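You operate a simulated robot arm through the tools that you are given. There is no shell and no other tool. Be economical: measure what you need, move in short steps, check, and stop when the job is done.

Carry out the task below with a simulated robot arm. There is one attempt and no reset: what you move stays moved.

JOB
Take the grey lid and put it on the grey disc.
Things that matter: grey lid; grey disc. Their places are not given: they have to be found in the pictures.

Only the result counts: the job must be done as asked and must still hold three seconds after the hand-in. Knocking over, shifting, dropping, spilling or breaking anything else fails it. Lids that push on must go on centred and level and be pressed home; caps that screw on are set level and turned clockwise until they are tight.

ROBOT AND FRAMES
A 7-joint arm with a two-finger parallel gripper, fixed in place. Base frame: the origin is at the foot of the arm, x ahead of it, y to its left, z up; the work surface is at about z = 0. Units: cm, rad, N and s.
With the tool pointing down near the work surface it reaches from about 24 to 62 cm from the base axis. Its first joint turns from -1.152 to 1.152 rad. Payload 2.6 kg.
The tool frame sits at the grasp point between the pads (the TCP): z along the fingers, y along the line on which they close. The tips reach 3 cm beyond it. Largest opening 9.4 cm; finger width 2.8, thickness 1; the body of the gripper, 5 by 9.6 cm, starts 5.5 cm behind the TCP.
Orientation is told as [roll, pitch, yaw] about the base's x, y, z axes, in that order, counted from this pose: with the fingers straight down and closing along the base's y, the tool's x points along the base's -x, its y along +y and its z along -z.

CONTROLS
- The arm moves only by the tool nudge_tool. Its argument "commands" is a list of rows, each an object (a shift or turn left out is 0, a gripper value left out holds the last) with "travel": the shift along the base's x, y, z in cm, a list of three; "yaw": the turn about the base's z in rad; "fingers": the opening in per cent of the stroke, from 0 (shut) to 100 (fully open). In form: [{"travel": [dx, dy, dz], "yaw": yaw, "fingers": fingers}, ...]. A call has 1 to 20 rows; each row is the pose to reach, as a shift and turn from the pose commanded when the call began. Each row takes 0.2 s and may step no farther than 5 cm and 0.15 rad from the row before; otherwise, or with a gripper value out of range, the whole call is refused. Where a pose cannot be reached the arm comes as near as it can. A force on the tool above 40 N (or 10 N above the force at the start of the call, whichever is more), or a blocked arm, ends the call early, and 0.2 s more pass. The fingers move at their own pace (about 7.2 cm/s each) and stop on an object; they squeeze with about 33 N. The grip force told is the motor's: it shows also when the fingers shut on nothing. Time passes only in rows, and 0.2 s behind the last, so rows that repeat a pose let the fingers close. The reply holds the time, the measured pose of the TCP, the force on the tool along the base axes, the opening and the grip force, in the units named above and with some noise.
- Cameras (640 x 400 px; columns grow to the right, rows downward): "scene" is fixed at [4.55, 44.14, 57.12]; the picture's right is [-0.68, -0.73, 0.00], its down [-0.39, 0.36, -0.85] and it looks along [0.62, -0.58, -0.53] (base axes); focal length 336 px, centre (320, 200). "wrist" rides on the gripper at [-3.7, 0, -5.8] in the tool frame; the picture's right is [0.00, -1.00, 0.00], its down [0.97, 0.00, -0.24] and it looks along [0.24, 0.00, 0.97] (tool axes); focal length 218 px, centre (320, 200).
- capture(camera): a new picture of that camera. It takes no simulated time.
- locate(camera, pixels): there is no depth. For up to 12 entries [column, row, z] of the newest picture of that camera ("zoom" is the newest enlarged one), the place [x, y] in the base frame at which the ray of that pixel passes the height z, good to about 0.2 cm. It takes no simulated time.
- inspect(camera, box): a new picture of the part [left, top, right, bottom] of that camera's present view, enlarged. It takes no simulated time.
- close_job(): hands the job in; it is judged then, once.

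Go step by step. Measure first, check grasps and placings, and put right what went wrong. The budget is 60 turns and 20 pictures, counting those below and the enlarged ones. Unless the task says otherwise, let go and move clear before handing in, and close with one line.

The tools are called as name(argument=value, ...) on one line, values as JSON. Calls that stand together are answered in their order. nudge_tool: Moves the arm, as the interface text tells. Its arguments: {"type":"object","properties":{"commands":{"type":"array","items":{"type":"object","properties":{"travel":{"type":"array","items":{"type":"number"}},"yaw":{"type":"number"},"fingers":{"type":"number"}}}}},"required":["commands"]} The other tools are called the same way: capture (camera) takes a picture; locate (camera, pixels) gives the place at which the rays of pixels pass given heights; inspect (camera, box) takes an enlarged picture of a part of a camera's view; close_job () hands the job in.

At the start:

```text
time: 0.0
position: [42.14, 6.93, 30.35]
orientation: [0.001, -0.001, 0.002]
wrist_force: [0.4, -0.2, -0.4]
grip_width: 9.42
grasp_force: 0.2
```

scene: 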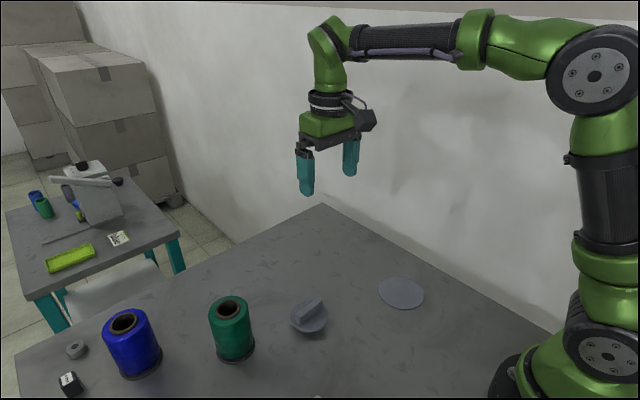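
wrist: 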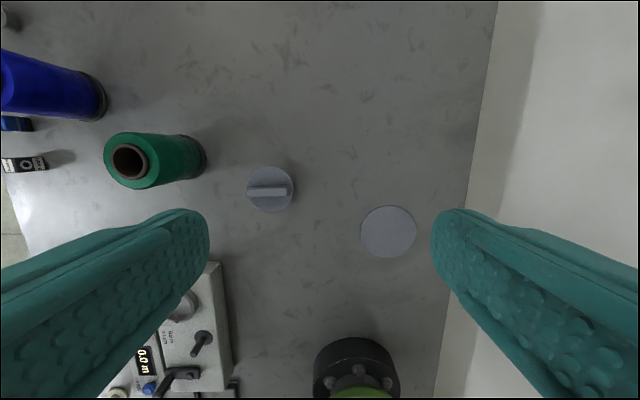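

The lid, a round plate with a bar handle, is near wrist pixel (270,189), and the grey disc is near (388,231). I'll enlarge both and locate them.

inspect(camera="scene", box=[270, 260, 450, 372])

inspect(camera="wrist", box=[220, 140, 440, 278])

locate(camera="wrist", pixels=[[270, 189, 0], [270, 189, 2], [388, 231, 0], [361, 231, 0], [416, 231, 0], [388, 206, 0], [388, 258, 0], [247, 192, 3], [287, 192, 3], [246, 189, 1], [294, 189, 1]])

```text
3.56 times, centred on (360, 316) of scene
```

zoom: 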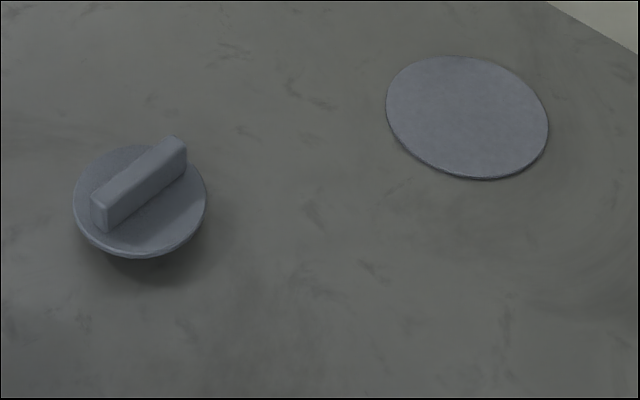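

```text
2.90 times, centred on (330, 209) of wrist
```

zoom: 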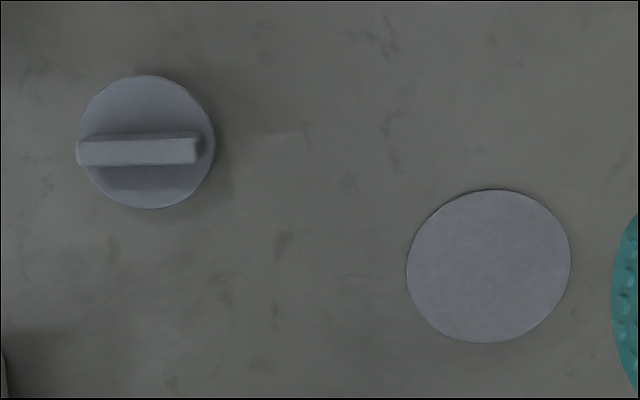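

```text
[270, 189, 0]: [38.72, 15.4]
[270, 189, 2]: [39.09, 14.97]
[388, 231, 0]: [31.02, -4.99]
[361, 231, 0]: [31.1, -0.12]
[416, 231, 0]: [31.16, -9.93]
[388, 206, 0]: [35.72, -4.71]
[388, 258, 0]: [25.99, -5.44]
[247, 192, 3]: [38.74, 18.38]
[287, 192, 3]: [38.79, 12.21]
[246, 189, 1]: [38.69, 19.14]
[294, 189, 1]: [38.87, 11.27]
```

The lid's handle runs nearly along y, so I'll grip across it with a yaw of about -π/2. To get the heights, I'll locate the same points in both cameras.

locate(camera="wrist", pixels=[[266.9, 192.2, 2], [266.9, 192.2, 3], [266.9, 192.2, 4], [266.9, 192.2, 5], [246.4, 192.8, 4], [287.3, 191.2, 4], [270, 188.7, 1], [270, 188.7, 2], [270, 188.7, 3], [388.2, 231.4, 0.3]])

locate(camera="scene", pixels=[[309.4, 308.1, 2], [309.4, 308.1, 3], [309.4, 308.1, 4], [309.4, 308.1, 5], [297.9, 317, 4], [320.6, 299.4, 4], [309.4, 315.5, 1], [309.4, 315.5, 2], [309.4, 315.5, 3], [401.3, 293.5, 0], [401.3, 293.5, 0.5], [401.3, 293.5, 1]])

```text
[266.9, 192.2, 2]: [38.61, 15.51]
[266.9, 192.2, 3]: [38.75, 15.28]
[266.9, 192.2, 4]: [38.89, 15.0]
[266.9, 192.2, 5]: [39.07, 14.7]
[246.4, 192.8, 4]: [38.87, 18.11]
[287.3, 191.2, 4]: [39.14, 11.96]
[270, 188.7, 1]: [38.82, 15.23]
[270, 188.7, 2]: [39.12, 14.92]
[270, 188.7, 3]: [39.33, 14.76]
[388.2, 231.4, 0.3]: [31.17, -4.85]
```

```text
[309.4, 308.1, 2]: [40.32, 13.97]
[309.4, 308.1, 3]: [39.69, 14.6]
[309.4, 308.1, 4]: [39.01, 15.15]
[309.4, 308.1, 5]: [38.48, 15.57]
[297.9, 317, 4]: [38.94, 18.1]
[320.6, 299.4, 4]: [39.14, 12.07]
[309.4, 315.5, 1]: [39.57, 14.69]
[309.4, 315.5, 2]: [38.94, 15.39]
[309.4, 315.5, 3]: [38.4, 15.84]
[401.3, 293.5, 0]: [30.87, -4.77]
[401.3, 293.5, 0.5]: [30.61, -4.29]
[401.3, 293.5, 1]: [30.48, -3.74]
```

The handle top is at about z=4.0, centred at (38.97, 15.05), with the plate top near 1.8. The disc is at about (31.0, -4.85), z≈0. I'll turn the tool by -1.53 and move above the lid.

nudge_tool(commands=[{"travel": [-0.3, 0.75, -1.2], "yaw": -0.14, "fingers": 60}, {"travel": [-0.6, 1.5, -2.4], "yaw": -0.28}, {"travel": [-0.9, 2.2, -3.6], "yaw": -0.42}, {"travel": [-1.2, 3.0, -4.8], "yaw": -0.56}, {"travel": [-1.5, 3.7, -6], "yaw": -0.7}, {"travel": [-1.8, 4.5, -7.2], "yaw": -0.84}, {"travel": [-2.1, 5.2, -8.4], "yaw": -0.98}, {"travel": [-2.4, 6, -9.6], "yaw": -1.12}, {"travel": [-2.7, 6.7, -10.8], "yaw": -1.26}, {"travel": [-3, 7.5, -12], "yaw": -1.4}, {"travel": [-3.15, 8.12, -14], "yaw": -1.53}, {"travel": [-3.15, 8.12, -15], "yaw": -1.53}, {"travel": [-3.15, 8.12, -15], "yaw": -1.53}])

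capture(camera="wrist")

```text
time: 2.8
position: [39.02, 15.12, 15.28]
orientation: [-0.002, 0.0, -1.531]
wrist_force: [0.4, -0.3, 1.0]
grip_width: 5.66
grasp_force: 0.0
```

```text
15 pictures are left
```

wrist: 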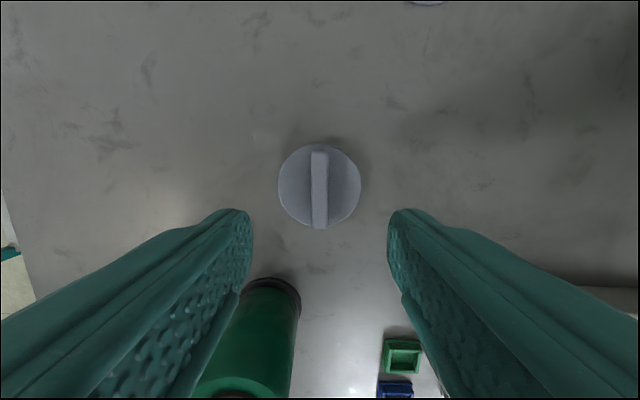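

The handle is centred between the fingers, at columns 311-328. I'll verify its centre and the spool's base before going down.

locate(camera="wrist", pixels=[[319, 149, 4], [319.5, 229, 4], [312, 190, 4], [327, 190, 4], [278, 187, 1.8], [361, 187, 1.8], [320, 144, 1.8], [320, 229, 1.8], [272, 278, 0], [245, 300, 0], [302, 300, 0]])

nudge_tool(commands=[{"travel": [0, 0, -3]}, {"travel": [0, 0, -6]}, {"travel": [0, 0, -6]}])

inspect(camera="scene", box=[220, 230, 400, 342])

```text
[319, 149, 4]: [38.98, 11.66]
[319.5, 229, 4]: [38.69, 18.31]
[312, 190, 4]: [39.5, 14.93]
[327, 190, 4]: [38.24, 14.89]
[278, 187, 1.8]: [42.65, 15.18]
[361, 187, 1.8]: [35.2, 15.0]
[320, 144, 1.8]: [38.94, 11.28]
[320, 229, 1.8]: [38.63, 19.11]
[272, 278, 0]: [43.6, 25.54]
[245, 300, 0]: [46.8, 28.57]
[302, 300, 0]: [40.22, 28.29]
```

```text
time: 3.6
position: [38.93, 15.06, 9.31]
orientation: [0.0, -0.002, -1.529]
wrist_force: [-0.2, -0.2, -0.1]
grip_width: 5.66
grasp_force: 0.1
```

```text
3.56 times, centred on (310, 286) of scene
```

zoom: 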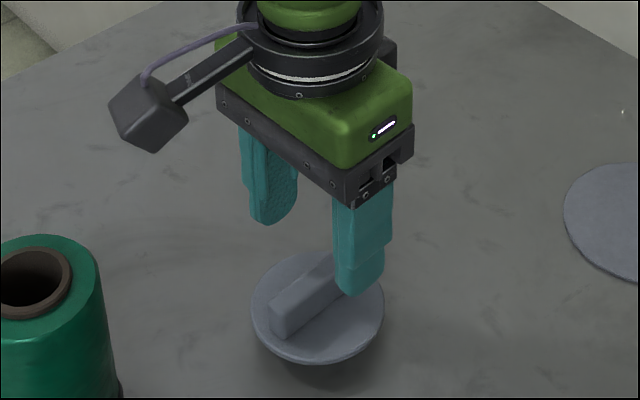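

The handle centre is (38.87, 14.9), in line with the tool. The box on the gripper clears the spool, so I'll descend to z≈5.25 and close.

nudge_tool(commands=[{"travel": [-0.05, -0.1, -2]}, {"travel": [-0.05, -0.1, -3.3]}, {"travel": [-0.05, -0.1, -4.05]}, {"travel": [-0.05, -0.1, -4.05]}, {"travel": [-0.05, -0.1, -4.05], "fingers": 0}, {"travel": [-0.05, -0.1, -4.05], "fingers": 0}, {"travel": [-0.05, -0.1, -4.05], "fingers": 0}, {"travel": [-0.05, -0.1, -4.05], "fingers": 0}])

inspect(camera="scene", box=[220, 230, 400, 342])

```text
time: 5.4
position: [38.9, 14.97, 5.17]
orientation: [0.0, 0.0, -1.529]
wrist_force: [0.2, -0.7, 0.5]
grip_width: 1.25
grasp_force: 32.8
```

```text
3.56 times, centred on (310, 286) of scene
```

zoom: 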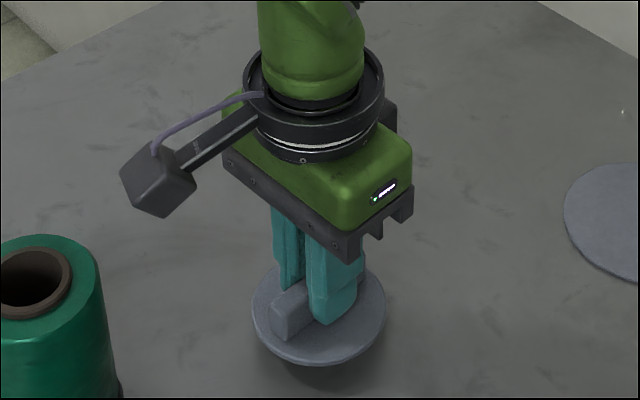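

The grip is on the handle: width 1.25 cm, 33 N. I'll lift and look.

nudge_tool(commands=[{"travel": [0, 0, 1]}, {"travel": [0, 0, 3]}, {"travel": [0, 0, 5]}, {"travel": [0, 0, 7]}, {"travel": [0, 0, 7]}])

capture(camera="wrist")

inspect(camera="scene", box=[220, 200, 440, 338])

```text
time: 6.6
position: [38.88, 15.09, 12.36]
orientation: [-0.001, -0.001, -1.528]
wrist_force: [0.2, 0.4, -0.6]
grip_width: 1.26
grasp_force: 33.1
```

```text
12 pictures are left
```

wrist: 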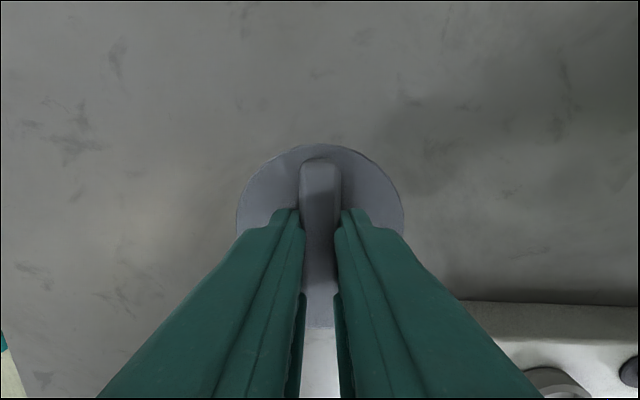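

```text
2.90 times, centred on (330, 269) of scene
```

zoom: 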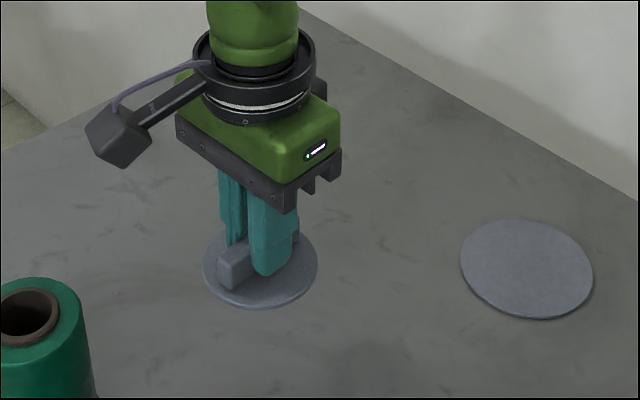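

The lid is held level. I'll measure its centre in the hand, then re-measure the disc from above it.

locate(camera="wrist", pixels=[[320, 144, 8.9], [320, 327, 8.9], [236, 222, 8.9], [405, 222, 8.9], [320, 157, 11.1]])

nudge_tool(commands=[{"travel": [-0.8, -2, 0]}, {"travel": [-1.6, -4.5, 0]}, {"travel": [-2.8, -7.5, 0]}, {"travel": [-4.2, -10.5, 0]}, {"travel": [-5.6, -13.5, 0]}, {"travel": [-6.8, -16.5, 0]}, {"travel": [-7.5, -18.5, 0]}, {"travel": [-7.85, -19.9, 0]}, {"travel": [-7.85, -19.9, 0]}, {"travel": [-7.85, -19.9, 0]}])

capture(camera="wrist")

inspect(camera="scene", box=[300, 200, 500, 325])

```text
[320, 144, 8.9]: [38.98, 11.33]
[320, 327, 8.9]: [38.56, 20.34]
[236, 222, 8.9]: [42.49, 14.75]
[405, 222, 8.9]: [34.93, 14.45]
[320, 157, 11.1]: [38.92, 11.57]
```

```text
time: 8.8
position: [31.01, -4.89, 12.31]
orientation: [0.0, 0.0, -1.529]
wrist_force: [0.3, -0.2, -0.3]
grip_width: 1.26
grasp_force: 33.0
```

```text
10 pictures are left
```

wrist: 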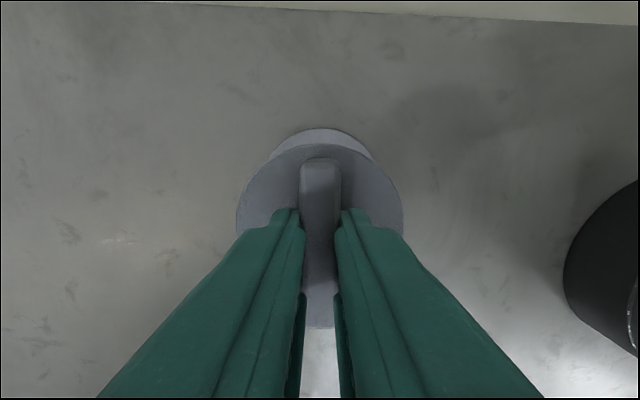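

```text
3.20 times, centred on (400, 262) of scene
```

zoom: 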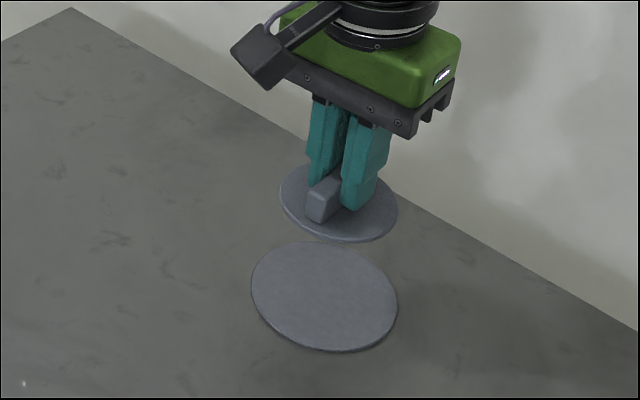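

The lid is over the disc (zoom: lid at (338,203), disc at (324,297)). I'll re-check the disc centre from its edges.

locate(camera="zoom", pixels=[[251, 283, 0.2], [398, 308, 0.2], [307, 241, 0.2], [343, 350, 0.2], [265, 256, 0.2], [384, 338, 0.2], [271, 332, 0.2], [371, 257, 0.2]])

locate(camera="wrist", pixels=[[321, 127, 0.2], [271, 158, 0.2], [374, 160, 0.2]])

```text
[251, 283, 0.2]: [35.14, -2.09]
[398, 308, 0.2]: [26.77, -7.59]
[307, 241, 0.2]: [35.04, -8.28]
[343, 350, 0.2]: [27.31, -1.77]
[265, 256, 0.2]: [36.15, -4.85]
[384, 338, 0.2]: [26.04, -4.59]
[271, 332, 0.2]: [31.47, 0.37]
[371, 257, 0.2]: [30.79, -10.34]
```

```text
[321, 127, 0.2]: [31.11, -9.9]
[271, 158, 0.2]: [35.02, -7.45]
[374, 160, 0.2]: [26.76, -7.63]
```

The disc centre comes out at (31.05, -4.9), matching the TCP, and the lid is centred within 0.1 cm. I'll lower to just above contact.

nudge_tool(commands=[{"travel": [0.03, -0.05, -2]}, {"travel": [0.03, -0.05, -4]}, {"travel": [0.03, -0.05, -5.5]}, {"travel": [0.03, -0.05, -6.3]}, {"travel": [0.03, -0.05, -6.6]}, {"travel": [0.03, -0.05, -6.6]}])

inspect(camera="scene", box=[340, 230, 460, 305])

```text
time: 10.2
position: [31.14, -4.8, 5.61]
orientation: [0.002, 0.0, -1.529]
wrist_force: [-0.3, -0.2, 0.2]
grip_width: 1.25
grasp_force: 32.9
```

```text
5.33 times, centred on (400, 268) of scene
```

zoom: 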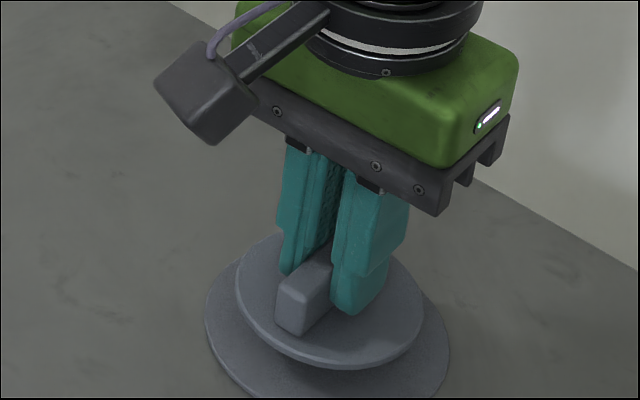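

No contact yet at z=5.61, and the lid is centred over the disc. I'll lower in 0.1 cm steps.

nudge_tool(commands=[{"travel": [0, 0, -0.1]}, {"travel": [0, 0, -0.2]}, {"travel": [0, 0, -0.2]}])

```text
time: 11.0
position: [31.07, -4.86, 5.45]
orientation: [0.0, 0.001, -1.529]
wrist_force: [-0.6, 1.3, 5.6]
grip_width: 1.24
grasp_force: 33.0
```

There's 5.6 N upward at z=5.45, so the lid rests on the disc. I'll open the fingers and rise.

nudge_tool(commands=[{"travel": [0, 0, 0], "fingers": 8}, {"travel": [0, 0, 0], "fingers": 20}, {"travel": [0, 0, 0], "fingers": 40}, {"travel": [0, 0, 0.5], "fingers": 45}, {"travel": [0, 0, 2]}, {"travel": [0, 0, 5]}, {"travel": [0, 0, 9]}, {"travel": [0, 0, 12]}, {"travel": [0, 0, 12]}])

capture(camera="wrist")

inspect(camera="scene", box=[340, 245, 460, 320])

```text
time: 13.0
position: [30.93, -4.94, 17.56]
orientation: [-0.001, 0.0, -1.53]
wrist_force: [0.1, 0.1, -0.3]
grip_width: 4.26
grasp_force: 0.0
```

```text
7 pictures are left
```

wrist: 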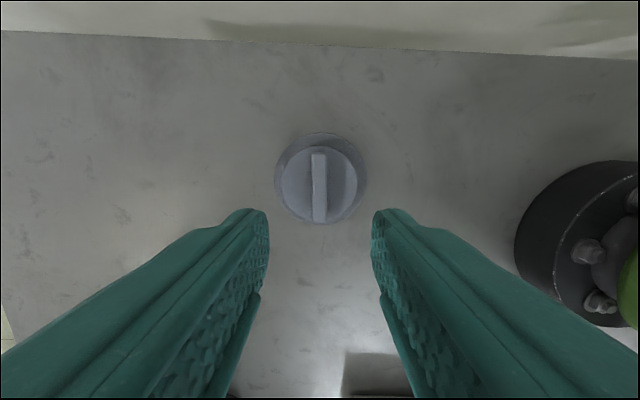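

```text
5.33 times, centred on (400, 282) of scene
```

zoom: 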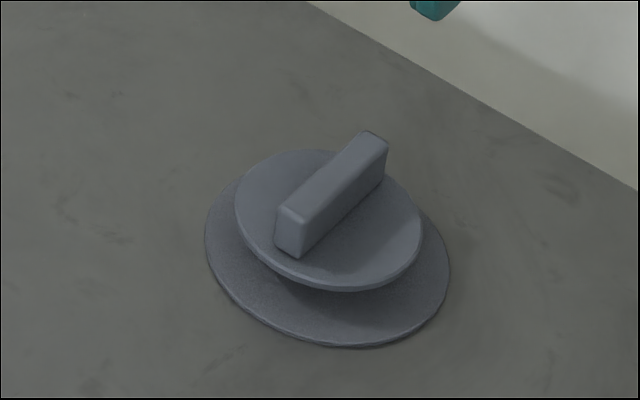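

The lid sits level on the disc, centred in both views, and the gripper is clear. I'll hand in.

close_job()

```text
The job is handed in.
```

The grey lid is on the grey disc, level and centred to within about 0.1 cm by my measurements. The gripper has let go and is clear, and nothing else was touched; the job is handed in.
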